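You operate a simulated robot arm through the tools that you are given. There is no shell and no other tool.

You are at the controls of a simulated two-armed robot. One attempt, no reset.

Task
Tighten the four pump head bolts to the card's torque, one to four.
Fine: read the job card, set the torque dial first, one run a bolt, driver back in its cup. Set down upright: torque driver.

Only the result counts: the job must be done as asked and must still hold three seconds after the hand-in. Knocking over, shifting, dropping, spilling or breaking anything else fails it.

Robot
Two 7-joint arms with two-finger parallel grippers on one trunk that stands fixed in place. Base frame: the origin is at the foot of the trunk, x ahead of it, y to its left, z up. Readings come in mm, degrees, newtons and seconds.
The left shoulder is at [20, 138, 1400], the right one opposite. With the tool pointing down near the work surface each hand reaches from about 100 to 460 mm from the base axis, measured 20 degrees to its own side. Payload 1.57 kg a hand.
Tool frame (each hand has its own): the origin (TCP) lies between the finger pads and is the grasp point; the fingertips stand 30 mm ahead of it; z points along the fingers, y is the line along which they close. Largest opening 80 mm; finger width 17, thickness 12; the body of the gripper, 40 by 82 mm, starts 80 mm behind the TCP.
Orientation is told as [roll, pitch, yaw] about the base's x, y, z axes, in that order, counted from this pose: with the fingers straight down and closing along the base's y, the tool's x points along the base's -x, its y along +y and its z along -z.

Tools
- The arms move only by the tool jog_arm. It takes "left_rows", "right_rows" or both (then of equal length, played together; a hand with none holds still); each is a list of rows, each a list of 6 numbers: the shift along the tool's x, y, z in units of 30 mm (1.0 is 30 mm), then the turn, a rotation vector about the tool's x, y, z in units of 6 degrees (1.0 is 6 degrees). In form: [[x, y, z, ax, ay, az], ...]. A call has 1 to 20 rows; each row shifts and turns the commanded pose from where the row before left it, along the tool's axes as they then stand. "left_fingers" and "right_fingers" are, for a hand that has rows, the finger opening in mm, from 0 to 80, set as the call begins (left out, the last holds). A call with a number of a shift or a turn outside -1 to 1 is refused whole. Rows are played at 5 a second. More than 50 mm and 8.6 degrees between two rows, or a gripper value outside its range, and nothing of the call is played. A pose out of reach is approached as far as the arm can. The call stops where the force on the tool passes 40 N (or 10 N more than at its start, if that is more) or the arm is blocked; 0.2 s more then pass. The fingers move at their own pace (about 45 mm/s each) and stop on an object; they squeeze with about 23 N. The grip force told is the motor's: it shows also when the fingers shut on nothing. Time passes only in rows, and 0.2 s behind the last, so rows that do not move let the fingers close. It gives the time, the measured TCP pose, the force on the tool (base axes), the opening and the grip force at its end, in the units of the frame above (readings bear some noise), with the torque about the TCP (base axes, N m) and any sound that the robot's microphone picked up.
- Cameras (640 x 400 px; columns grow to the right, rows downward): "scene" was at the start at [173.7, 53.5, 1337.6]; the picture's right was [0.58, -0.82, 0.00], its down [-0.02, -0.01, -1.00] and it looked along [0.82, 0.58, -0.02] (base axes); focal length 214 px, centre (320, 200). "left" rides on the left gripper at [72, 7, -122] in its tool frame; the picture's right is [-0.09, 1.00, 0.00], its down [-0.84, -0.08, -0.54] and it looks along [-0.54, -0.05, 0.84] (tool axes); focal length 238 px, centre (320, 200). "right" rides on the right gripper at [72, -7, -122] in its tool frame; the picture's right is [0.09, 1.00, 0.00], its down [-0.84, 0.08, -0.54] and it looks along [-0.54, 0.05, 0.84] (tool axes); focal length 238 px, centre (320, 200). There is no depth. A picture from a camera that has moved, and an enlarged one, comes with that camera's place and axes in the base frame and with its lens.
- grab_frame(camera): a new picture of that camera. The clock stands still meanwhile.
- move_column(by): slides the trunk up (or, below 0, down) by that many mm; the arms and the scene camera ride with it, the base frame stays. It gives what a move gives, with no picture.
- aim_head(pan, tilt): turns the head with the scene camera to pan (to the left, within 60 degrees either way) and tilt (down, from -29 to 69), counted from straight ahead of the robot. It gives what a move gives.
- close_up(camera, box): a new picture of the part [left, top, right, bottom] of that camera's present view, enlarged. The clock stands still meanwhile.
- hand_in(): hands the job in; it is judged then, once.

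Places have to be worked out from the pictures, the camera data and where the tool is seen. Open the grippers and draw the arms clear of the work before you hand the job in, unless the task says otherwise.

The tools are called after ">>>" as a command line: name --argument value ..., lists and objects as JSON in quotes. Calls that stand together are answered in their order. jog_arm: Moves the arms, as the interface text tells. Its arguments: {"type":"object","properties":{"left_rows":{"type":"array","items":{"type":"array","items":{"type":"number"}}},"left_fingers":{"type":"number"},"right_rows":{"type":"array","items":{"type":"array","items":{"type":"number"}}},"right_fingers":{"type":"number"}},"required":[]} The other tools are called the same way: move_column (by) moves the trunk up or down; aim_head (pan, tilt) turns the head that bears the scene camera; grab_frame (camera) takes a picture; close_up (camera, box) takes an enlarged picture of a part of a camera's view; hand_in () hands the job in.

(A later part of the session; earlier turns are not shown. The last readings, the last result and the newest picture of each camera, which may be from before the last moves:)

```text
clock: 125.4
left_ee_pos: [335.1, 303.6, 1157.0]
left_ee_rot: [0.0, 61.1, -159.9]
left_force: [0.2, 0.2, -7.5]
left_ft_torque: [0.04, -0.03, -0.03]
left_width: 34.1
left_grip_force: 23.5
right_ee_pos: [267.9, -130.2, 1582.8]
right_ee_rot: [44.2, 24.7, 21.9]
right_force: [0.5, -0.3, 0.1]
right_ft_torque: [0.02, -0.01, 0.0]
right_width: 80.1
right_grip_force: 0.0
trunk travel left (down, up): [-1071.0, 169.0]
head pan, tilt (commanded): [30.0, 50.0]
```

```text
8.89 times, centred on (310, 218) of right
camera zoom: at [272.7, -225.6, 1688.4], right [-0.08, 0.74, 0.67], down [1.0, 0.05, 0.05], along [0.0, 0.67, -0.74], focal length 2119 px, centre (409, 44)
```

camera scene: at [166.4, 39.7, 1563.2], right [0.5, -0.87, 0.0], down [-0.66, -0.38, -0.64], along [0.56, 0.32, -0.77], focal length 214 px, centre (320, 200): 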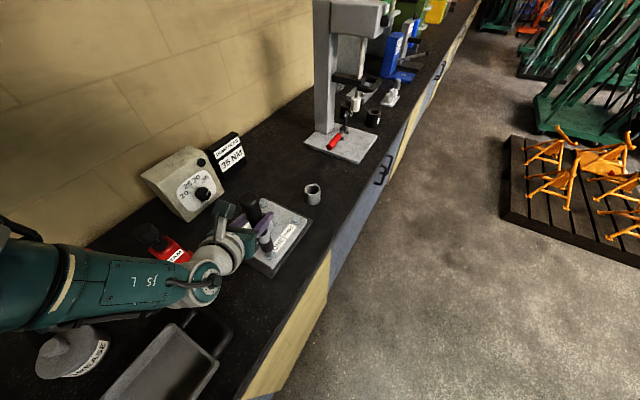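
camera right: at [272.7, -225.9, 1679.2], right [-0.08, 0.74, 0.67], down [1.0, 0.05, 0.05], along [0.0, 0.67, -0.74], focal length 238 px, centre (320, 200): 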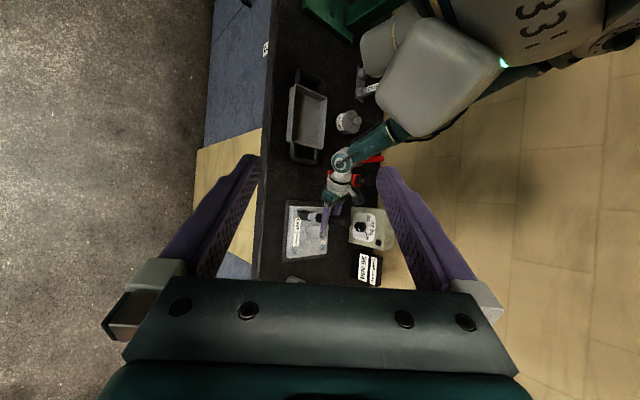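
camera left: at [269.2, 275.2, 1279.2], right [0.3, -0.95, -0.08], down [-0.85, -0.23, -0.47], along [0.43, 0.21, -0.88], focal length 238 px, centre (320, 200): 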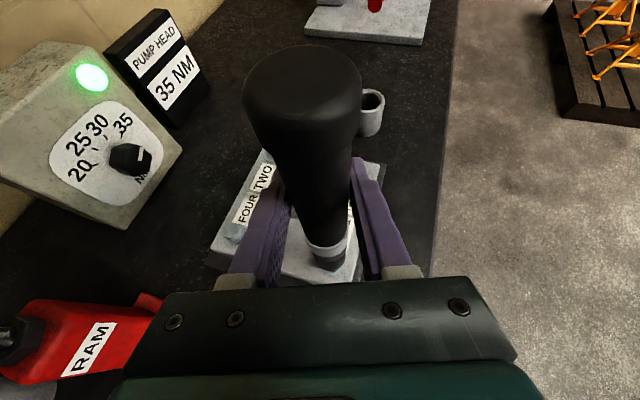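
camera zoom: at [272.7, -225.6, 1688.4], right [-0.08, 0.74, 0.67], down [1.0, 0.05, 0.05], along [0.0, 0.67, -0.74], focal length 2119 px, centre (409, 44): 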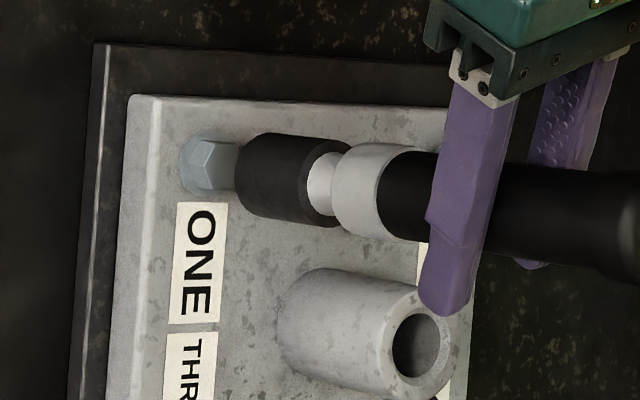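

Lamp stays green with the socket lifted: bolt ONE done. I raise 40 mm and travel over the tube to bolt TWO along the arm's sphere.

>>> move_column --by 45

>>> jog_arm --left_rows '[[0.597, -0.338, 0.51, 0, 0, 0], [0.647, -0.338, 0.483, 0, 0, 0], [0.693, -0.338, 0.456, 0, 0, 0], [0.749, -0.338, 0.426, 0, 0, 0], [0.804, -0.338, 0.395, 0, 0, 0], [0.877, -0.338, 0.355, 0, 0, 0], [0.95, -0.338, 0.314, 0, 0, 0], [0.522, -0.169, 0.132, 0, 0, 0], [0.522, -0.169, 0.132, 0, 0, 0]]'

>>> grab_frame --camera "scene"

>>> grab_frame --camera "right"

```text
clock: 126.3
left_ee_pos: [335.2, 305.4, 1202.3]
left_ee_rot: [0.0, 61.0, -159.9]
left_force: [-0.2, 0.6, -7.5]
left_ft_torque: [0.05, -0.02, 0.01]
left_width: 34.3
left_grip_force: 22.9
right_ee_pos: [268.1, -129.7, 1628.9]
right_ee_rot: [43.9, 24.6, 21.9]
right_force: [-0.2, -0.6, 0.0]
right_ft_torque: [0.01, -0.01, -0.01]
right_width: 79.9
right_grip_force: 0.0
trunk travel left (down, up): [-1116.0, 124.0]
head pan, tilt (commanded): [30.0, 50.0]
```

```text
clock: 128.3
left_ee_pos: [472.7, 441.8, 1323.1]
left_ee_rot: [0.0, 61.0, -159.9]
left_force: [0.2, -1.3, -6.3]
left_ft_torque: [0.02, -0.01, -0.01]
left_width: 34.1
left_grip_force: 23.0
right_ee_pos: [265.7, -131.3, 1627.3]
right_ee_rot: [44.1, 24.5, 21.9]
right_force: [0.2, 0.1, -0.8]
right_ft_torque: [-0.04, -0.01, -0.01]
right_width: 80.0
right_grip_force: 0.2
trunk travel left (down, up): [-1116.0, 124.0]
head pan, tilt (commanded): [30.0, 50.0]
```

```text
taken
camera scene: at [166.3, 39.6, 1602.2], right [0.5, -0.87, 0.0], down [-0.66, -0.38, -0.64], along [0.56, 0.32, -0.77], focal length 214 px, centre (320, 200)
```

scene: 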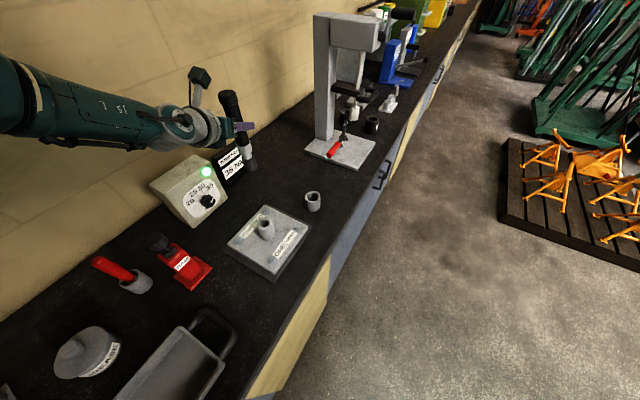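

```text
taken
camera right: at [272.7, -225.7, 1733.4], right [-0.08, 0.74, 0.67], down [1.0, 0.05, 0.05], along [0.0, 0.67, -0.74], focal length 238 px, centre (320, 200)
```

right: 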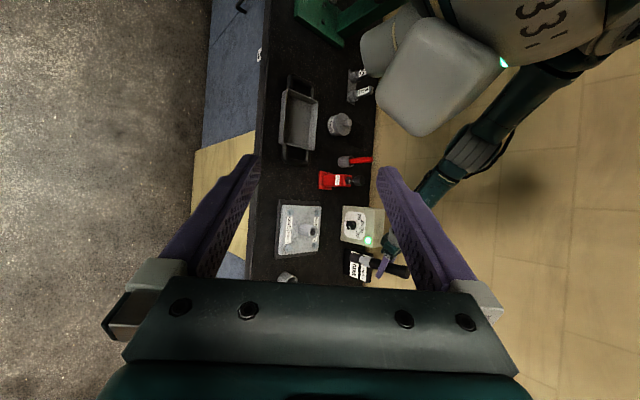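

Position is exact. I lower toward bolt TWO and check alignment from both cameras.

>>> move_column --by -170

>>> grab_frame --camera "scene"

>>> grab_frame --camera "right"

```text
clock: 130.2
left_ee_pos: [471.6, 440.3, 1152.8]
left_ee_rot: [-0.1, 61.0, -160.0]
left_force: [0.5, -0.8, -7.1]
left_ft_torque: [0.02, -0.02, -0.02]
left_width: 34.3
left_grip_force: 22.4
right_ee_pos: [267.1, -130.7, 1457.7]
right_ee_rot: [44.2, 24.6, 21.9]
right_force: [0.0, 0.2, 0.3]
right_ft_torque: [0.0, -0.01, 0.04]
right_width: 80.0
right_grip_force: 0.0
trunk travel left (down, up): [-946.0, 294.0]
head pan, tilt (commanded): [30.0, 50.0]
```

```text
taken
camera scene: at [166.2, 39.5, 1432.3], right [0.5, -0.87, 0.0], down [-0.66, -0.38, -0.64], along [0.56, 0.32, -0.77], focal length 214 px, centre (320, 200)
```

scene: 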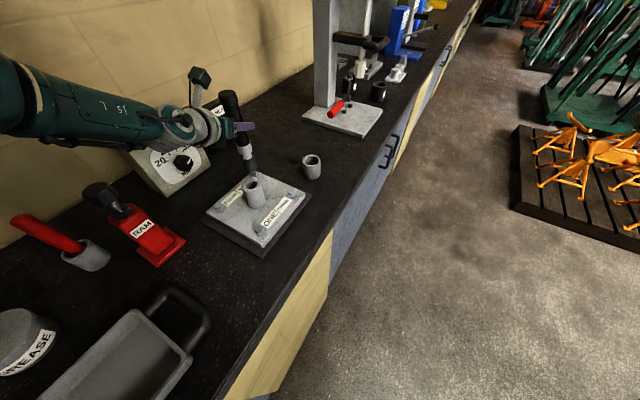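

```text
taken
camera right: at [272.6, -225.8, 1563.4], right [-0.08, 0.74, 0.67], down [1.0, 0.05, 0.05], along [0.0, 0.67, -0.74], focal length 238 px, centre (320, 200)
```

right: 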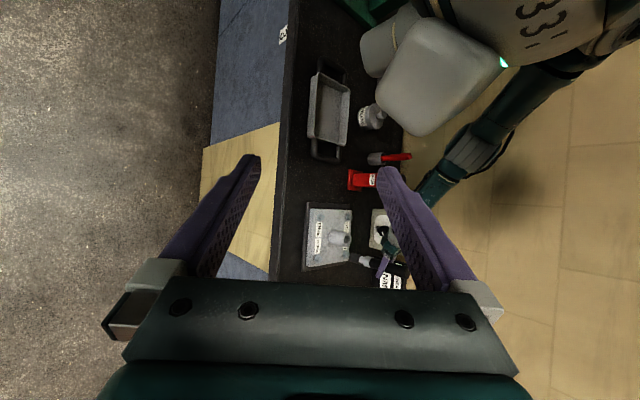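

>>> close_up --camera "scene" --box '[230, 150, 280, 190]'

>>> close_up --camera "right" --box '[335, 245, 375, 275]'

```text
10.00 times, centred on (255, 170) of scene
camera zoom: at [166.2, 39.5, 1432.3], right [0.5, -0.87, 0.0], down [-0.66, -0.38, -0.64], along [0.56, 0.32, -0.77], focal length 2145 px, centre (970, 500)
```

zoom: 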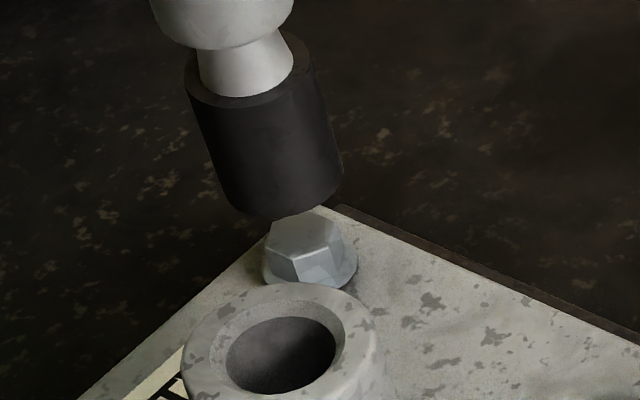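

```text
13.33 times, centred on (355, 260) of right
camera zoom: at [272.6, -225.8, 1563.4], right [-0.08, 0.74, 0.67], down [1.0, 0.05, 0.05], along [0.0, 0.67, -0.74], focal length 3178 px, centre (-147, -600)
```

zoom: 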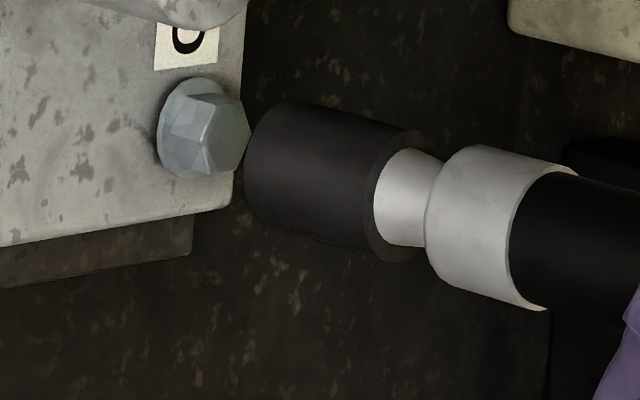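

Bolt TWO: both views show alignment within 0.8 mm. I trim that, then lower to just above the flange and check the lamp's present state.

>>> jog_arm --left_rows '[[-0.033, -0.009, -0.011, 0, 0, 0]]'

>>> move_column --by -26

>>> grab_frame --camera "left"

>>> grab_frame --camera "right"

```text
clock: 130.6
left_ee_pos: [471.8, 440.9, 1153.0]
left_ee_rot: [0.0, 60.9, -160.0]
left_force: [0.4, -0.2, -7.4]
left_ft_torque: [0.03, -0.03, 0.0]
left_width: 33.9
left_grip_force: 23.1
right_ee_pos: [267.5, -131.1, 1457.0]
right_ee_rot: [44.1, 24.6, 22.0]
right_force: [0.5, -0.3, -0.2]
right_ft_torque: [0.03, -0.04, 0.01]
right_width: 80.1
right_grip_force: 0.1
trunk travel left (down, up): [-946.0, 294.0]
head pan, tilt (commanded): [30.0, 50.0]
```

```text
clock: 131.3
left_ee_pos: [471.9, 442.0, 1126.2]
left_ee_rot: [0.0, 61.0, -159.9]
left_force: [-0.2, 0.3, -6.5]
left_ft_torque: [0.03, -0.05, -0.01]
left_width: 33.9
left_grip_force: 22.7
right_ee_pos: [268.4, -131.0, 1431.5]
right_ee_rot: [44.0, 24.7, 21.8]
right_force: [0.1, 0.3, 0.0]
right_ft_torque: [-0.01, -0.01, -0.02]
right_width: 79.9
right_grip_force: 0.0
trunk travel left (down, up): [-920.0, 320.0]
head pan, tilt (commanded): [30.0, 50.0]
```

```text
taken
camera left: at [405.7, 411.8, 1248.7], right [0.3, -0.95, -0.08], down [-0.85, -0.23, -0.47], along [0.43, 0.21, -0.88], focal length 238 px, centre (320, 200)
```

left: 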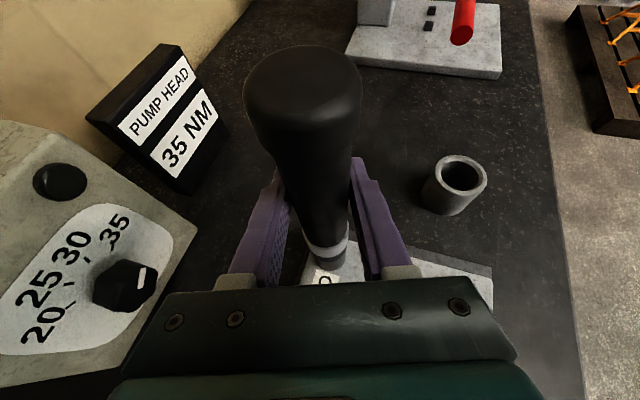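

```text
taken
camera right: at [272.6, -225.8, 1537.3], right [-0.08, 0.74, 0.67], down [1.0, 0.05, 0.05], along [0.0, 0.67, -0.74], focal length 238 px, centre (320, 200)
```

right: 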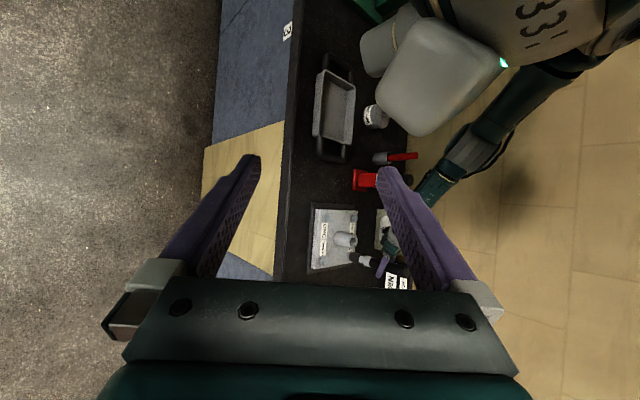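

The lamp has gone dark again, so it lights for a few seconds per run; I can watch it from the left camera. I lower in small steps to contact on bolt TWO.

>>> move_column --by -4

>>> move_column --by -1.5

```text
clock: 131.9
left_ee_pos: [472.7, 441.6, 1122.8]
left_ee_rot: [0.0, 61.0, -160.1]
left_force: [-0.7, -0.6, -7.7]
left_ft_torque: [0.0, -0.05, 0.0]
left_width: 34.4
left_grip_force: 22.7
right_ee_pos: [267.5, -131.2, 1426.9]
right_ee_rot: [44.0, 24.6, 21.9]
right_force: [0.6, 1.2, -0.1]
right_ft_torque: [0.01, 0.02, 0.0]
right_width: 80.2
right_grip_force: 0.0
trunk travel left (down, up): [-916.0, 324.0]
head pan, tilt (commanded): [30.0, 50.0]
```

```text
clock: 132.4
left_ee_pos: [472.3, 441.7, 1121.7]
left_ee_rot: [0.1, 61.1, -159.8]
left_force: [-3.5, -1.8, -1.0]
left_ft_torque: [-0.29, 0.36, 0.0]
left_width: 33.8
left_grip_force: 23.3
right_ee_pos: [267.3, -131.1, 1426.6]
right_ee_rot: [44.0, 24.6, 21.9]
right_force: [-0.8, 0.7, -0.1]
right_ft_torque: [0.01, -0.03, 0.03]
right_width: 80.3
right_grip_force: 0.2
trunk travel left (down, up): [-915.0, 325.0]
head pan, tilt (commanded): [30.0, 50.0]
```

Contact at ~6 N with a small side force; I check alignment in both views before pressing.

>>> close_up --camera "right" --box '[335, 240, 375, 270]'

>>> close_up --camera "scene" --box '[230, 140, 280, 180]'

```text
13.33 times, centred on (355, 255) of right
camera zoom: at [272.6, -225.7, 1531.9], right [-0.08, 0.74, 0.67], down [1.0, 0.05, 0.05], along [0.0, 0.67, -0.74], focal length 3178 px, centre (-147, -533)
```

zoom: 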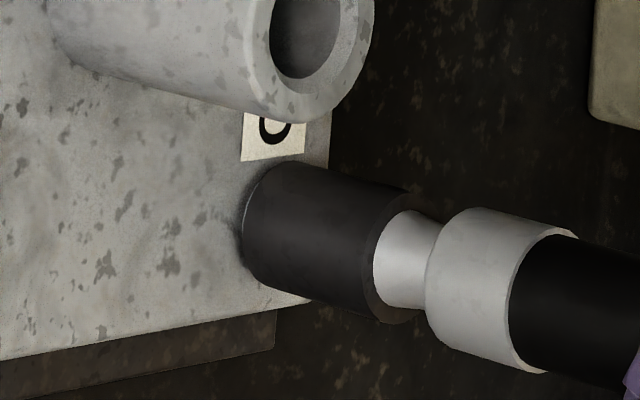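

```text
10.00 times, centred on (255, 160) of scene
camera zoom: at [166.3, 39.6, 1400.9], right [0.5, -0.87, 0.0], down [-0.66, -0.38, -0.64], along [0.56, 0.32, -0.77], focal length 2145 px, centre (970, 600)
```

zoom: 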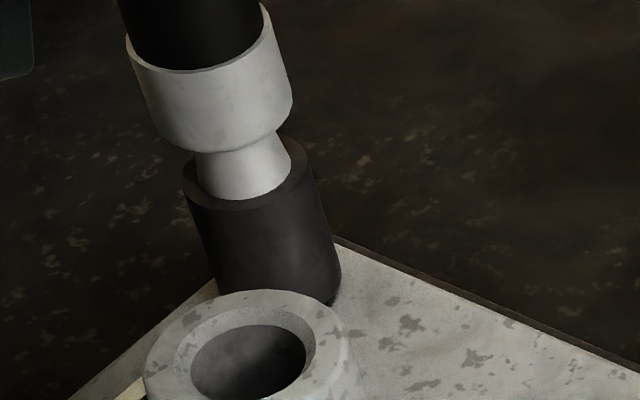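

The socket is fully over bolt TWO. I press in 1 mm steps, checking force and lamp.

>>> move_column --by -1

>>> move_column --by -1

>>> grab_frame --camera "left"

```text
clock: 132.9
left_ee_pos: [473.8, 441.3, 1120.3]
left_ee_rot: [0.0, 61.1, -159.8]
left_force: [-1.0, -2.0, -0.1]
left_ft_torque: [-0.29, 0.23, 0.0]
left_width: 33.9
left_grip_force: 23.0
right_ee_pos: [268.3, -130.5, 1425.1]
right_ee_rot: [44.2, 24.7, 21.9]
right_force: [0.6, 0.7, -0.2]
right_ft_torque: [-0.01, 0.0, -0.02]
right_width: 80.1
right_grip_force: 0.0
trunk travel left (down, up): [-914.0, 326.0]
head pan, tilt (commanded): [30.0, 50.0]
```

```text
clock: 133.4
left_ee_pos: [472.5, 441.1, 1119.5]
left_ee_rot: [0.0, 61.1, -159.9]
left_force: [0.0, -1.3, 0.3]
left_ft_torque: [-0.23, 0.1, 0.01]
left_width: 34.0
left_grip_force: 23.3
right_ee_pos: [267.5, -130.3, 1424.8]
right_ee_rot: [44.2, 24.6, 21.9]
right_force: [-0.8, -0.2, -0.7]
right_ft_torque: [-0.01, 0.01, 0.02]
right_width: 80.2
right_grip_force: 0.1
trunk travel left (down, up): [-913.0, 327.0]
head pan, tilt (commanded): [30.0, 50.0]
```

```text
taken
camera left: at [406.1, 412.0, 1241.7], right [0.3, -0.95, -0.08], down [-0.85, -0.23, -0.47], along [0.43, 0.21, -0.88], focal length 238 px, centre (320, 200)
```

left: 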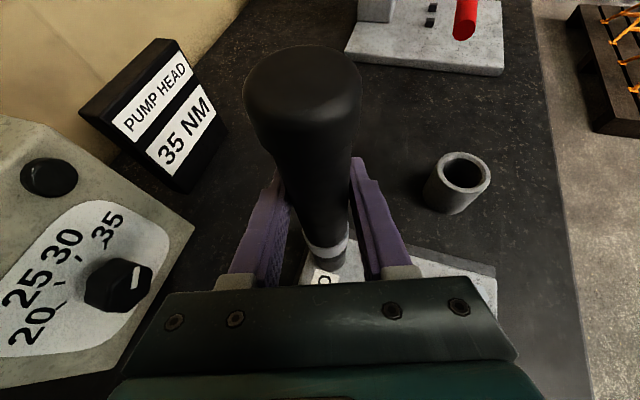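

>>> move_column --by -1

>>> close_up --camera "left" --box '[0, 100, 200, 360]'

```text
clock: 133.9
left_ee_pos: [473.0, 441.3, 1118.8]
left_ee_rot: [0.1, 61.0, -159.9]
left_force: [0.3, -1.1, -0.2]
left_ft_torque: [-0.2, 0.05, 0.05]
left_width: 33.9
left_grip_force: 23.0
right_ee_pos: [268.1, -130.6, 1423.9]
right_ee_rot: [44.1, 24.6, 21.9]
right_force: [0.4, 0.1, 0.3]
right_ft_torque: [-0.02, 0.02, -0.02]
right_width: 80.1
right_grip_force: 0.1
trunk travel left (down, up): [-912.0, 328.0]
head pan, tilt (commanded): [30.0, 50.0]
```

```text
1.54 times, centred on (100, 230) of left
camera zoom: at [406.1, 412.0, 1240.7], right [0.3, -0.95, -0.08], down [-0.85, -0.23, -0.47], along [0.43, 0.21, -0.88], focal length 367 px, centre (658, 154)
```

zoom: 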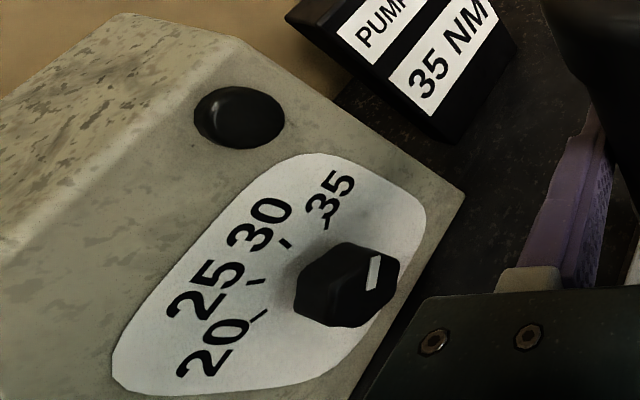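

>>> move_column --by -1

>>> close_up --camera "left" --box '[0, 100, 200, 360]'

```text
clock: 134.4
left_ee_pos: [473.1, 442.1, 1119.0]
left_ee_rot: [0.1, 61.1, -159.9]
left_force: [-0.9, -1.8, 3.8]
left_ft_torque: [-0.4, 0.42, 0.02]
left_width: 34.2
left_grip_force: 23.0
right_ee_pos: [269.2, -130.1, 1422.8]
right_ee_rot: [44.1, 24.6, 21.9]
right_force: [0.0, 0.9, -0.3]
right_ft_torque: [-0.02, 0.0, 0.0]
right_width: 79.9
right_grip_force: 0.1
trunk travel left (down, up): [-911.0, 329.0]
head pan, tilt (commanded): [30.0, 50.0]
```

```text
1.54 times, centred on (100, 230) of left
camera zoom: at [406.3, 412.2, 1240.1], right [0.3, -0.95, -0.08], down [-0.85, -0.23, -0.47], along [0.43, 0.21, -0.88], focal length 367 px, centre (658, 154)
```

zoom: 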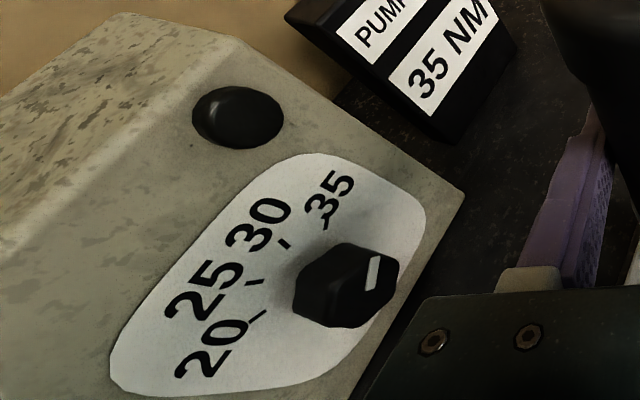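

>>> move_column --by -1

>>> close_up --camera "left" --box '[0, 100, 200, 360]'

```text
clock: 134.9
left_ee_pos: [472.9, 441.5, 1117.8]
left_ee_rot: [0.0, 61.2, -159.8]
left_force: [-1.9, -3.2, 8.7]
left_ft_torque: [-0.37, 0.37, 0.02]
left_width: 34.1
left_grip_force: 23.1
right_ee_pos: [268.0, -130.0, 1420.9]
right_ee_rot: [44.1, 24.5, 21.9]
right_force: [-1.1, 0.7, -0.3]
right_ft_torque: [-0.01, 0.04, -0.02]
right_width: 80.1
right_grip_force: 0.1
trunk travel left (down, up): [-910.0, 330.0]
head pan, tilt (commanded): [30.0, 50.0]
```

```text
1.54 times, centred on (100, 230) of left
camera zoom: at [406.8, 412.4, 1239.8], right [0.3, -0.95, -0.08], down [-0.85, -0.23, -0.47], along [0.43, 0.21, -0.88], focal length 367 px, centre (658, 154)
```

zoom: 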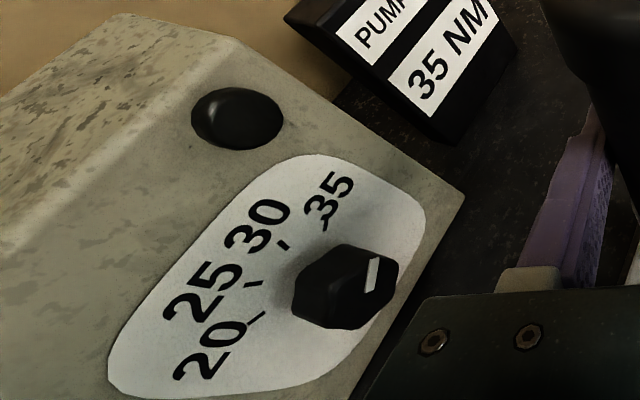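

At ~16 N net the lamp is still dark. I hold here a second and check again.

>>> jog_arm --left_rows '[[0, 0, 0, 0, 0, 0], [0, 0, 0, 0, 0, 0], [0, 0, 0, 0, 0, 0], [0, 0, 0, 0, 0, 0]]'

>>> close_up --camera "left" --box '[0, 100, 200, 360]'

```text
clock: 135.9
left_ee_pos: [473.6, 441.2, 1118.2]
left_ee_rot: [0.0, 61.1, -159.9]
left_force: [-0.7, -3.2, 11.3]
left_ft_torque: [-0.3, 0.27, 0.02]
left_width: 33.9
left_grip_force: 23.2
right_ee_pos: [268.8, -130.2, 1421.3]
right_ee_rot: [44.1, 24.6, 21.9]
right_force: [-0.7, -0.1, 0.3]
right_ft_torque: [0.01, -0.02, 0.0]
right_width: 79.9
right_grip_force: 0.1
trunk travel left (down, up): [-910.0, 330.0]
head pan, tilt (commanded): [30.0, 50.0]
```

```text
1.54 times, centred on (100, 230) of left
camera zoom: at [406.9, 412.5, 1239.8], right [0.3, -0.95, -0.08], down [-0.85, -0.23, -0.47], along [0.43, 0.21, -0.88], focal length 367 px, centre (658, 154)
```

zoom: 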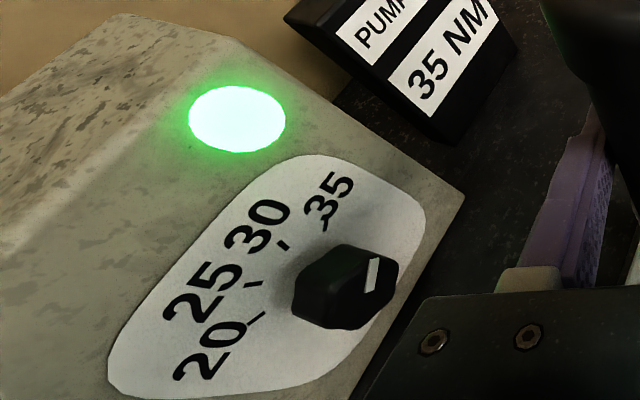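

Green: bolt TWO has run (≈16–18 N held about a second). I lift off at once.

>>> move_column --by 45

>>> close_up --camera "left" --box '[0, 50, 240, 310]'

```text
clock: 136.8
left_ee_pos: [471.4, 440.9, 1161.0]
left_ee_rot: [-0.1, 60.9, -159.9]
left_force: [0.6, 0.0, -6.8]
left_ft_torque: [0.0, -0.03, 0.0]
left_width: 34.2
left_grip_force: 22.9
right_ee_pos: [268.1, -131.2, 1466.5]
right_ee_rot: [44.1, 24.6, 21.9]
right_force: [-0.3, 0.1, 0.1]
right_ft_torque: [0.02, -0.01, 0.03]
right_width: 79.9
right_grip_force: 0.1
trunk travel left (down, up): [-955.0, 285.0]
head pan, tilt (commanded): [30.0, 50.0]
```

```text
1.54 times, centred on (120, 180) of left
camera zoom: at [405.6, 411.8, 1283.0], right [0.3, -0.95, -0.08], down [-0.85, -0.23, -0.47], along [0.43, 0.21, -0.88], focal length 367 px, centre (628, 231)
```

zoom: 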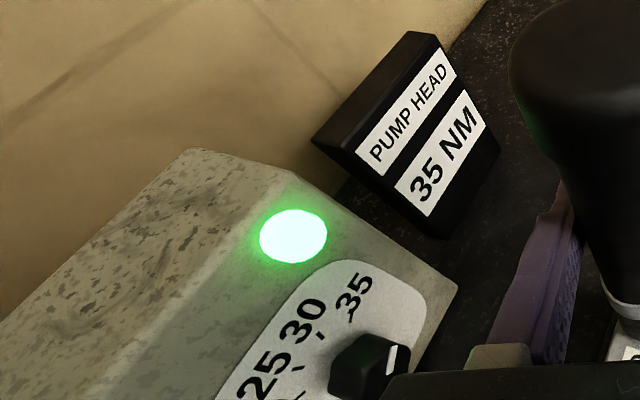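

Bolt TWO is done. I raise 100 mm and move along −y to bolt THREE.

>>> move_column --by 100

>>> jog_arm --left_rows '[[-0.493, 0.715, -0.03, 0, 0, 0], [-0.434, 0.715, -0.063, 0, 0, 0], [-0.382, 0.715, -0.092, 0, 0, 0], [-0.335, 0.715, -0.117, 0, 0, 0], [-0.285, 0.715, -0.145, 0, 0, 0], [-0.244, 0.715, -0.167, 0, 0, 0], [0, 0, 0, 0, 0, 0]]'

>>> grab_frame --camera "scene"

>>> grab_frame --camera "right"

```text
clock: 138.2
left_ee_pos: [471.3, 442.0, 1261.0]
left_ee_rot: [0.1, 61.0, -159.9]
left_force: [1.1, 0.0, -6.5]
left_ft_torque: [0.0, 0.0, 0.01]
left_width: 33.9
left_grip_force: 23.1
right_ee_pos: [267.5, -131.2, 1566.0]
right_ee_rot: [44.1, 24.6, 21.9]
right_force: [-0.3, 0.1, 0.1]
right_ft_torque: [-0.04, 0.02, 0.01]
right_width: 79.7
right_grip_force: 0.1
trunk travel left (down, up): [-1055.0, 185.0]
head pan, tilt (commanded): [30.0, 50.0]
```

```text
clock: 139.8
left_ee_pos: [471.5, 301.7, 1214.2]
left_ee_rot: [-0.1, 61.0, -160.0]
left_force: [1.1, 0.2, -6.9]
left_ft_torque: [0.01, -0.04, -0.01]
left_width: 34.0
left_grip_force: 22.6
right_ee_pos: [267.5, -131.4, 1565.9]
right_ee_rot: [44.0, 24.5, 21.9]
right_force: [0.4, -0.2, -1.2]
right_ft_torque: [-0.02, -0.01, -0.02]
right_width: 80.0
right_grip_force: 0.0
trunk travel left (down, up): [-1055.0, 185.0]
head pan, tilt (commanded): [30.0, 50.0]
```

```text
taken
camera scene: at [166.3, 39.6, 1540.7], right [0.5, -0.87, 0.0], down [-0.66, -0.38, -0.64], along [0.56, 0.32, -0.77], focal length 214 px, centre (320, 200)
```

scene: 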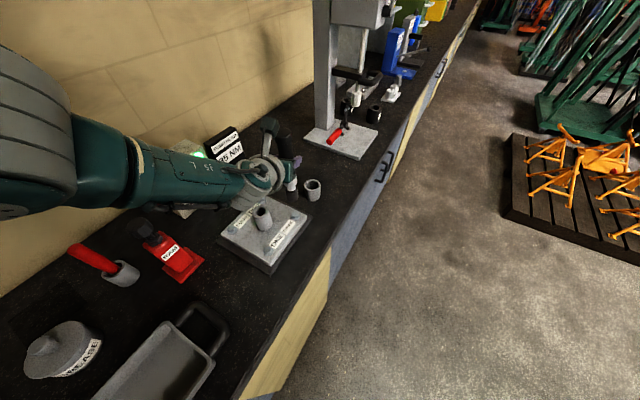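

```text
taken
camera right: at [272.6, -225.7, 1671.8], right [-0.08, 0.74, 0.67], down [1.0, 0.05, 0.05], along [0.0, 0.67, -0.74], focal length 238 px, centre (320, 200)
```

right: 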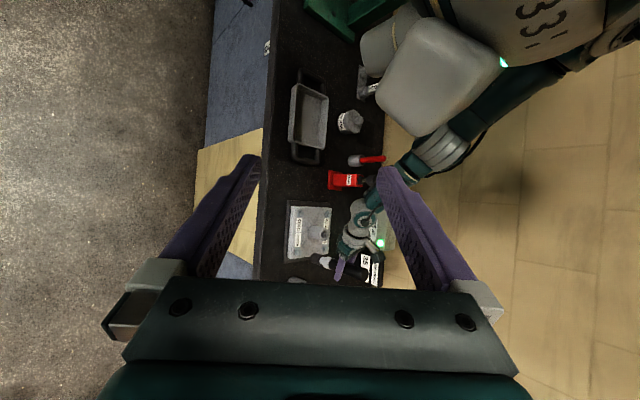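

I lower 62 mm toward bolt THREE and check the alignment.

>>> move_column --by -62

>>> grab_frame --camera "scene"

>>> grab_frame --camera "right"

```text
clock: 140.8
left_ee_pos: [472.1, 303.5, 1151.3]
left_ee_rot: [0.0, 61.0, -159.8]
left_force: [0.2, -0.3, -6.7]
left_ft_torque: [-0.01, -0.03, 0.0]
left_width: 33.8
left_grip_force: 23.0
right_ee_pos: [268.3, -130.3, 1503.5]
right_ee_rot: [44.1, 24.6, 22.0]
right_force: [0.5, 0.4, 0.5]
right_ft_torque: [0.02, 0.0, -0.01]
right_width: 79.9
right_grip_force: 0.1
trunk travel left (down, up): [-993.0, 247.0]
head pan, tilt (commanded): [30.0, 50.0]
```

```text
taken
camera scene: at [166.3, 39.6, 1478.7], right [0.5, -0.87, 0.0], down [-0.66, -0.38, -0.64], along [0.56, 0.32, -0.77], focal length 214 px, centre (320, 200)
```

scene: 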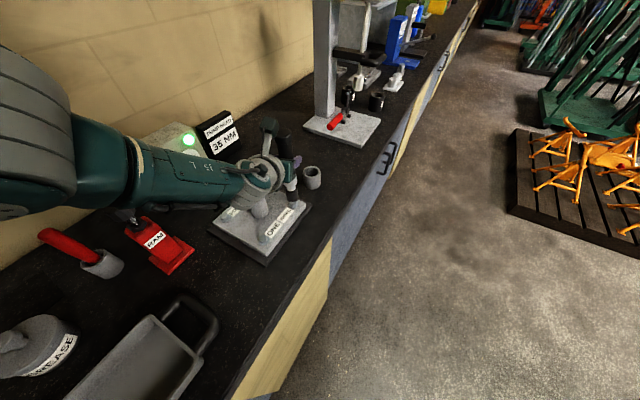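

```text
taken
camera right: at [272.6, -225.7, 1609.8], right [-0.08, 0.74, 0.67], down [1.0, 0.05, 0.05], along [0.0, 0.67, -0.74], focal length 238 px, centre (320, 200)
```

right: 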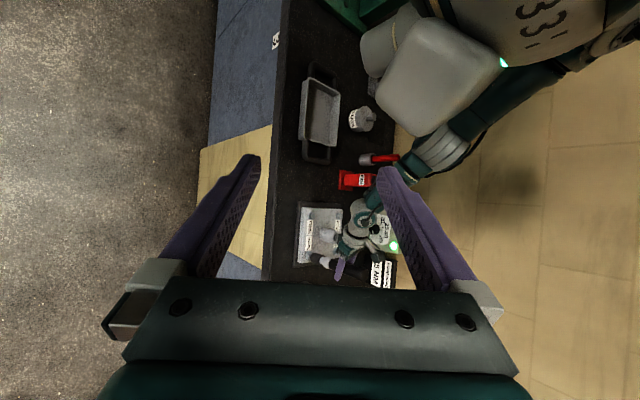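

>>> close_up --camera "scene" --box '[270, 175, 320, 215]'

>>> close_up --camera "right" --box '[290, 243, 330, 273]'

```text
10.00 times, centred on (295, 195) of scene
camera zoom: at [166.3, 39.6, 1478.7], right [0.5, -0.87, 0.0], down [-0.66, -0.38, -0.64], along [0.56, 0.32, -0.77], focal length 2145 px, centre (570, 250)
```

zoom: 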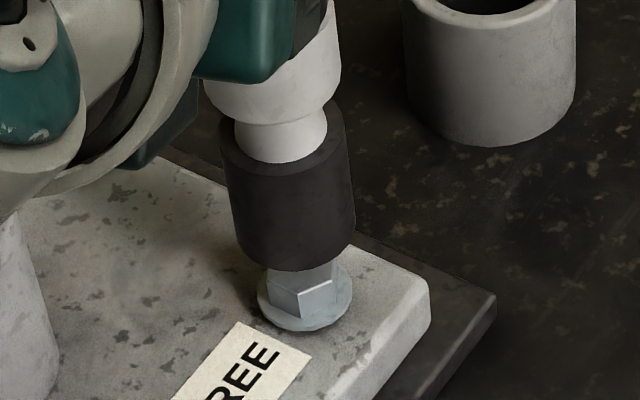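

```text
13.33 times, centred on (310, 258) of right
camera zoom: at [272.6, -225.7, 1609.8], right [-0.08, 0.74, 0.67], down [1.0, 0.05, 0.05], along [0.0, 0.67, -0.74], focal length 3178 px, centre (453, -573)
```

zoom: 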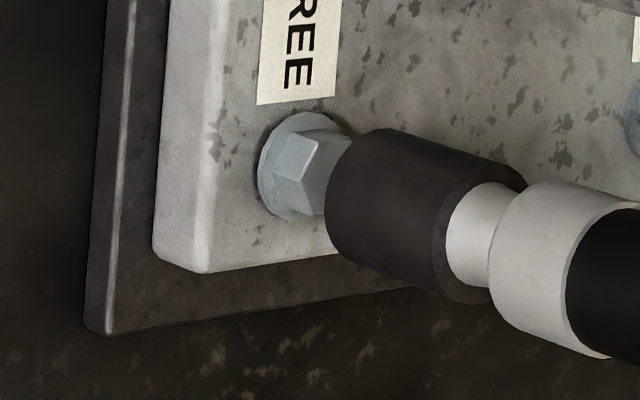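

>>> close_up --camera "right" --box '[302, 247, 322, 262]'

>>> close_up --camera "scene" --box '[282, 190, 310, 211]'

```text
16.00 times, centred on (312, 254) of right
camera zoom: at [272.6, -225.7, 1609.8], right [-0.08, 0.74, 0.67], down [1.0, 0.05, 0.05], along [0.0, 0.67, -0.74], focal length 3814 px, centre (448, -672)
```

zoom: 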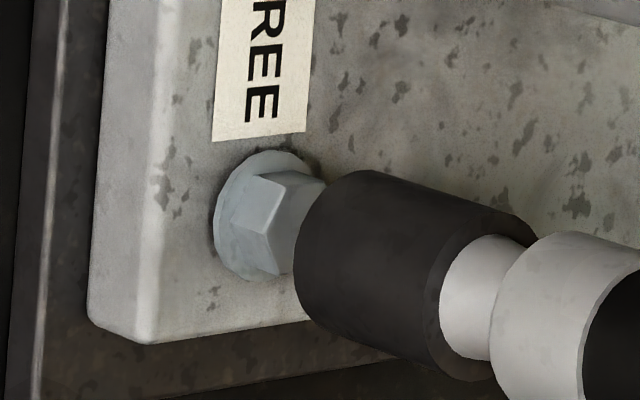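

```text
16.00 times, centred on (296, 200) of scene
camera zoom: at [166.3, 39.6, 1478.7], right [0.5, -0.87, 0.0], down [-0.66, -0.38, -0.64], along [0.56, 0.32, -0.77], focal length 3432 px, centre (704, 192)
```

zoom: 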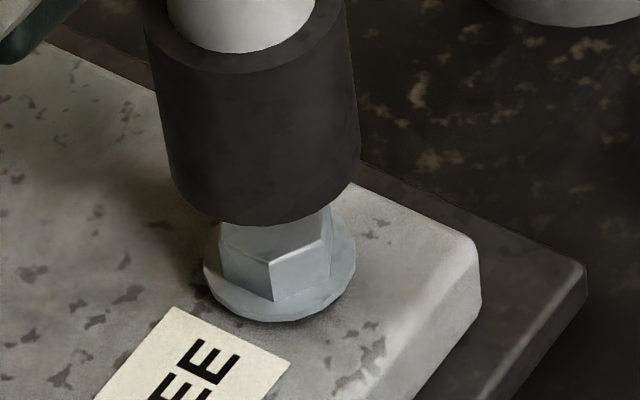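

Bolt THREE is aligned within about 1 mm. I nudge 0.6 mm in y and lower to just above the flange.

>>> jog_arm --left_rows '[[0.003, -0.019, 0.006, 0, 0, 0]]'

>>> move_column --by -26

>>> close_up --camera "right" --box '[302, 240, 322, 255]'

>>> grab_frame --camera "left"

>>> grab_frame --camera "scene"

```text
clock: 141.2
left_ee_pos: [472.8, 303.3, 1151.7]
left_ee_rot: [0.0, 61.1, -160.0]
left_force: [0.0, 0.2, -7.4]
left_ft_torque: [-0.01, -0.03, -0.05]
left_width: 33.7
left_grip_force: 22.8
right_ee_pos: [267.3, -129.7, 1504.7]
right_ee_rot: [44.1, 24.6, 21.9]
right_force: [-0.6, 0.2, 0.5]
right_ft_torque: [-0.03, 0.0, 0.03]
right_width: 79.9
right_grip_force: 0.1
trunk travel left (down, up): [-993.0, 247.0]
head pan, tilt (commanded): [30.0, 50.0]
```

```text
clock: 141.9
left_ee_pos: [472.1, 304.4, 1125.3]
left_ee_rot: [0.0, 61.0, -160.0]
left_force: [-0.7, 0.7, -6.7]
left_ft_torque: [0.02, -0.01, -0.01]
left_width: 33.6
left_grip_force: 23.3
right_ee_pos: [269.0, -129.7, 1479.5]
right_ee_rot: [44.0, 24.6, 21.9]
right_force: [-0.2, 0.7, 0.1]
right_ft_torque: [0.01, -0.01, 0.04]
right_width: 80.1
right_grip_force: 0.0
trunk travel left (down, up): [-967.0, 273.0]
head pan, tilt (commanded): [30.0, 50.0]
```

```text
16.00 times, centred on (312, 248) of right
camera zoom: at [272.6, -225.7, 1583.8], right [-0.08, 0.74, 0.67], down [1.0, 0.05, 0.05], along [0.0, 0.67, -0.74], focal length 3814 px, centre (448, -560)
```

zoom: 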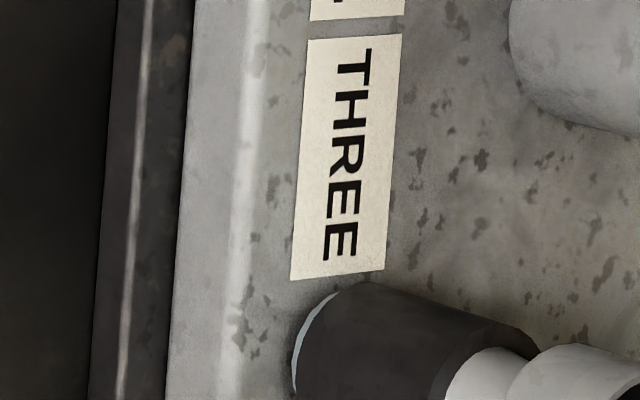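

```text
taken
camera left: at [406.1, 274.4, 1247.6], right [0.3, -0.95, -0.08], down [-0.85, -0.23, -0.47], along [0.43, 0.21, -0.88], focal length 238 px, centre (320, 200)
```

left: 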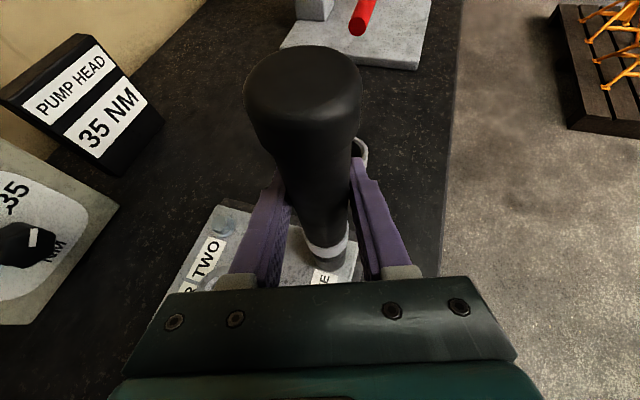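

```text
taken
camera scene: at [166.3, 39.6, 1452.7], right [0.5, -0.87, 0.0], down [-0.66, -0.38, -0.64], along [0.56, 0.32, -0.77], focal length 214 px, centre (320, 200)
```

scene: 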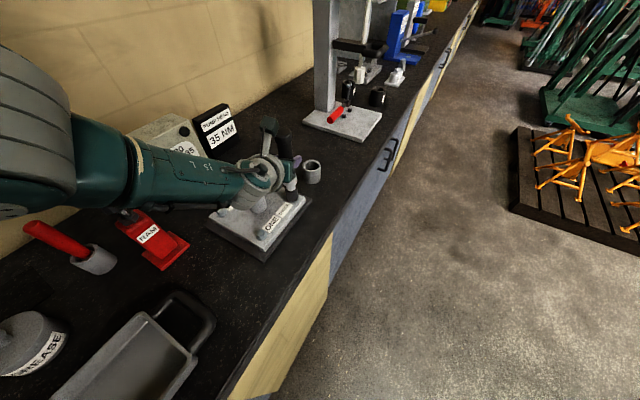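

The lamp is dark again and visible in the scene view. I lower to contact on bolt THREE.

>>> move_column --by -3

>>> move_column --by -1.5

>>> close_up --camera "scene" --box '[265, 165, 325, 215]'

```text
clock: 142.4
left_ee_pos: [472.2, 303.1, 1122.7]
left_ee_rot: [0.1, 61.0, -159.9]
left_force: [-0.6, 0.4, -7.1]
left_ft_torque: [0.0, 0.01, -0.04]
left_width: 33.8
left_grip_force: 23.4
right_ee_pos: [266.6, -130.3, 1474.3]
right_ee_rot: [44.0, 24.6, 21.9]
right_force: [-0.2, -0.1, 0.0]
right_ft_torque: [0.0, 0.02, 0.03]
right_width: 80.2
right_grip_force: 0.0
trunk travel left (down, up): [-964.0, 276.0]
head pan, tilt (commanded): [30.0, 50.0]
```

```text
clock: 142.9
left_ee_pos: [474.2, 303.8, 1121.4]
left_ee_rot: [0.0, 61.1, -159.9]
left_force: [-1.6, -0.3, 0.1]
left_ft_torque: [-0.07, 0.21, 0.06]
left_width: 33.6
left_grip_force: 23.2
right_ee_pos: [268.0, -129.9, 1473.2]
right_ee_rot: [44.1, 24.6, 21.9]
right_force: [0.1, -0.6, -0.6]
right_ft_torque: [-0.03, 0.0, 0.01]
right_width: 80.2
right_grip_force: 0.0
trunk travel left (down, up): [-962.0, 278.0]
head pan, tilt (commanded): [30.0, 50.0]
```

```text
8.00 times, centred on (295, 190) of scene
camera zoom: at [166.4, 39.7, 1448.4], right [0.5, -0.87, 0.0], down [-0.66, -0.38, -0.64], along [0.56, 0.32, -0.77], focal length 1716 px, centre (520, 280)
```

zoom: 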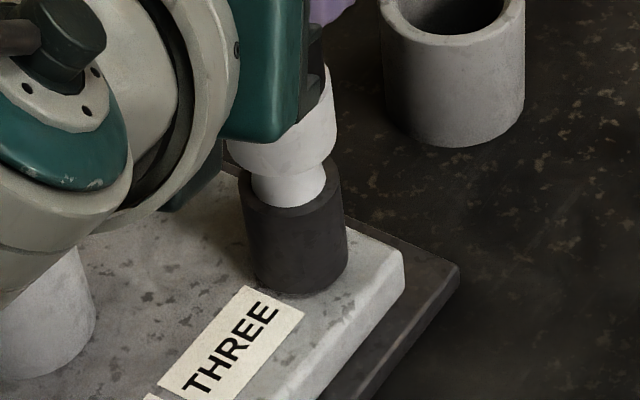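

Seated. I press in 1 mm steps, watching force and lamp.

>>> move_column --by -2

>>> move_column --by -1

>>> close_up --camera "scene" --box '[150, 95, 250, 165]'

```text
clock: 143.4
left_ee_pos: [473.6, 303.7, 1120.1]
left_ee_rot: [0.0, 61.1, -159.9]
left_force: [1.4, 0.2, -0.3]
left_ft_torque: [-0.04, -0.1, 0.01]
left_width: 33.5
left_grip_force: 23.3
right_ee_pos: [267.7, -129.8, 1473.1]
right_ee_rot: [44.1, 24.5, 22.0]
right_force: [0.4, -0.2, -0.4]
right_ft_torque: [-0.01, 0.03, 0.0]
right_width: 80.0
right_grip_force: 0.1
trunk travel left (down, up): [-960.0, 280.0]
head pan, tilt (commanded): [30.0, 50.0]
```

```text
clock: 143.9
left_ee_pos: [472.7, 303.3, 1118.3]
left_ee_rot: [0.0, 61.1, -159.8]
left_force: [2.2, -0.7, 0.5]
left_ft_torque: [-0.04, -0.2, 0.04]
left_width: 33.6
left_grip_force: 22.8
right_ee_pos: [268.6, -131.2, 1471.1]
right_ee_rot: [44.1, 24.6, 21.8]
right_force: [0.3, 0.2, 0.5]
right_ft_torque: [0.02, 0.01, -0.02]
right_width: 79.9
right_grip_force: 0.1
trunk travel left (down, up): [-959.0, 281.0]
head pan, tilt (commanded): [30.0, 50.0]
```

```text
5.71 times, centred on (200, 130) of scene
camera zoom: at [166.7, 39.8, 1445.4], right [0.5, -0.87, 0.0], down [-0.66, -0.38, -0.64], along [0.56, 0.32, -0.77], focal length 1226 px, centre (1006, 600)
```

zoom: 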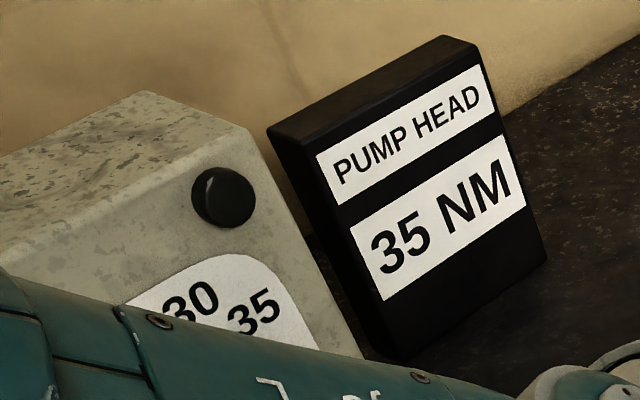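

>>> move_column --by -1

>>> move_column --by -1

>>> close_up --camera "scene" --box '[150, 95, 250, 165]'

```text
clock: 144.5
left_ee_pos: [472.9, 304.6, 1118.3]
left_ee_rot: [0.1, 61.2, -159.9]
left_force: [-2.6, -1.7, 9.5]
left_ft_torque: [-0.28, 0.53, 0.03]
left_width: 33.7
left_grip_force: 23.0
right_ee_pos: [267.3, -130.2, 1469.8]
right_ee_rot: [44.0, 24.5, 21.8]
right_force: [0.3, -0.1, 1.0]
right_ft_torque: [0.02, -0.01, -0.01]
right_width: 79.8
right_grip_force: 0.1
trunk travel left (down, up): [-958.0, 282.0]
head pan, tilt (commanded): [30.0, 50.0]
```

```text
clock: 145.0
left_ee_pos: [474.2, 305.6, 1118.0]
left_ee_rot: [0.0, 61.3, -159.8]
left_force: [-2.3, -1.5, 12.3]
left_ft_torque: [-0.25, 0.34, 0.01]
left_width: 33.6
left_grip_force: 23.3
right_ee_pos: [268.1, -130.7, 1469.8]
right_ee_rot: [44.1, 24.5, 21.9]
right_force: [-0.1, -0.9, -0.3]
right_ft_torque: [0.01, 0.02, -0.02]
right_width: 80.2
right_grip_force: 0.1
trunk travel left (down, up): [-957.0, 283.0]
head pan, tilt (commanded): [30.0, 50.0]
```

```text
5.71 times, centred on (200, 130) of scene
camera zoom: at [166.9, 40.0, 1443.6], right [0.5, -0.87, 0.0], down [-0.66, -0.38, -0.64], along [0.56, 0.32, -0.77], focal length 1226 px, centre (1006, 600)
```

zoom: 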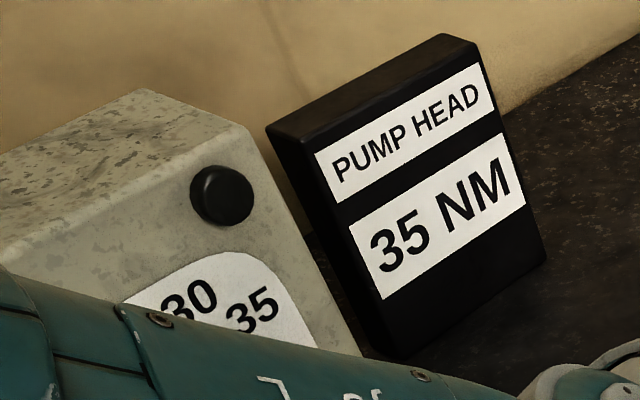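

~19 N net. I hold and check the lamp.

>>> jog_arm --left_rows '[[0, 0, 0, 0, 0, 0], [0, 0, 0, 0, 0, 0]]'

>>> close_up --camera "scene" --box '[150, 95, 250, 165]'

```text
clock: 145.6
left_ee_pos: [473.7, 304.0, 1117.8]
left_ee_rot: [-0.1, 61.2, -159.8]
left_force: [-2.0, -1.9, 16.6]
left_ft_torque: [-0.31, 0.36, 0.04]
left_width: 33.8
left_grip_force: 23.3
right_ee_pos: [269.4, -130.2, 1469.9]
right_ee_rot: [44.1, 24.5, 21.9]
right_force: [-0.8, -0.1, 0.2]
right_ft_torque: [-0.04, -0.01, -0.02]
right_width: 80.2
right_grip_force: 0.0
trunk travel left (down, up): [-957.0, 283.0]
head pan, tilt (commanded): [30.0, 50.0]
```

```text
5.71 times, centred on (200, 130) of scene
camera zoom: at [167.0, 40.1, 1443.7], right [0.5, -0.87, 0.0], down [-0.66, -0.38, -0.64], along [0.56, 0.32, -0.77], focal length 1226 px, centre (1006, 600)
```

zoom: 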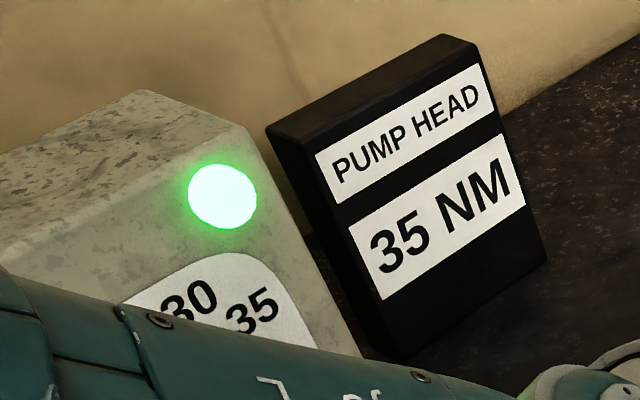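

Green: bolt THREE done. I lift off and raise well above the tube for the diagonal move to bolt FOUR.

>>> move_column --by 50

>>> move_column --by 110

```text
clock: 146.5
left_ee_pos: [472.0, 304.3, 1166.5]
left_ee_rot: [-0.1, 60.9, -159.9]
left_force: [-1.0, -0.2, -6.6]
left_ft_torque: [0.01, -0.04, 0.01]
left_width: 33.7
left_grip_force: 22.9
right_ee_pos: [268.6, -131.6, 1518.5]
right_ee_rot: [44.1, 24.5, 21.9]
right_force: [-0.1, 0.7, -0.7]
right_ft_torque: [0.0, 0.0, 0.0]
right_width: 80.1
right_grip_force: 0.0
trunk travel left (down, up): [-1007.0, 233.0]
head pan, tilt (commanded): [30.0, 50.0]
```

```text
clock: 147.9
left_ee_pos: [472.3, 304.6, 1275.9]
left_ee_rot: [-0.1, 61.0, -159.9]
left_force: [0.4, -0.1, -6.9]
left_ft_torque: [0.01, -0.05, 0.04]
left_width: 33.6
left_grip_force: 22.8
right_ee_pos: [267.3, -131.1, 1629.1]
right_ee_rot: [44.0, 24.6, 21.8]
right_force: [0.4, 0.1, -0.5]
right_ft_torque: [0.02, 0.01, 0.03]
right_width: 80.0
right_grip_force: 0.1
trunk travel left (down, up): [-1117.0, 123.0]
head pan, tilt (commanded): [30.0, 50.0]
```

>>> jog_arm --left_rows '[[-0.45, -0.733, -0.138, 0, 0, 0], [-0.4, -0.733, -0.166, 0, 0, 0], [-0.348, -0.733, -0.195, 0, 0, 0], [-0.304, -0.733, -0.219, 0, 0, 0], [-0.257, -0.733, -0.245, 0, 0, 0], [-0.213, -0.733, -0.269, 0, 0, 0], [-0.172, -0.733, -0.292, 0, 0, 0], [-0.129, -0.733, -0.316, 0, 0, 0], [0, 0, 0, 0, 0, 0]]'

>>> grab_frame --camera "scene"

>>> grab_frame --camera "right"

```text
clock: 149.9
left_ee_pos: [334.3, 440.1, 1245.0]
left_ee_rot: [0.0, 61.0, -159.8]
left_force: [-0.4, 0.4, -6.0]
left_ft_torque: [0.02, -0.08, 0.01]
left_width: 33.9
left_grip_force: 23.2
right_ee_pos: [268.5, -131.4, 1628.4]
right_ee_rot: [44.1, 24.5, 21.9]
right_force: [0.1, 0.1, -0.7]
right_ft_torque: [0.0, 0.03, 0.0]
right_width: 79.8
right_grip_force: 0.1
trunk travel left (down, up): [-1117.0, 123.0]
head pan, tilt (commanded): [30.0, 50.0]
```

```text
taken
camera scene: at [166.4, 39.6, 1603.3], right [0.5, -0.87, 0.0], down [-0.66, -0.38, -0.64], along [0.56, 0.32, -0.77], focal length 214 px, centre (320, 200)
```

scene: 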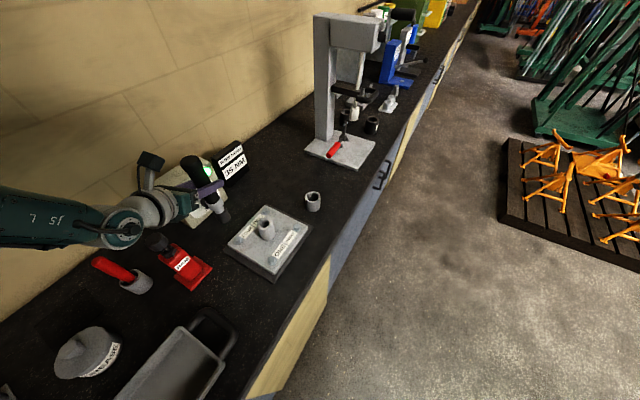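

```text
taken
camera right: at [272.7, -225.6, 1734.4], right [-0.08, 0.74, 0.67], down [1.0, 0.05, 0.05], along [0.0, 0.67, -0.74], focal length 238 px, centre (320, 200)
```

right: 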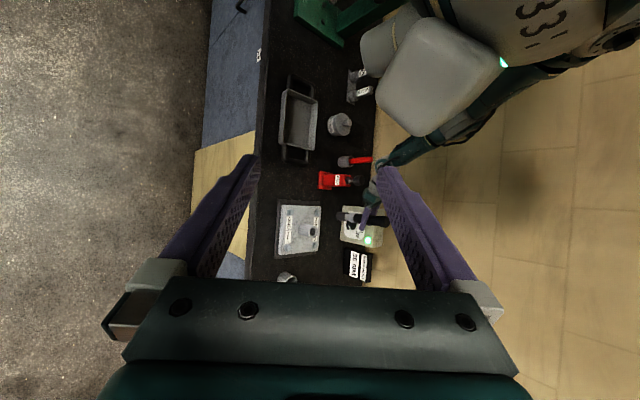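

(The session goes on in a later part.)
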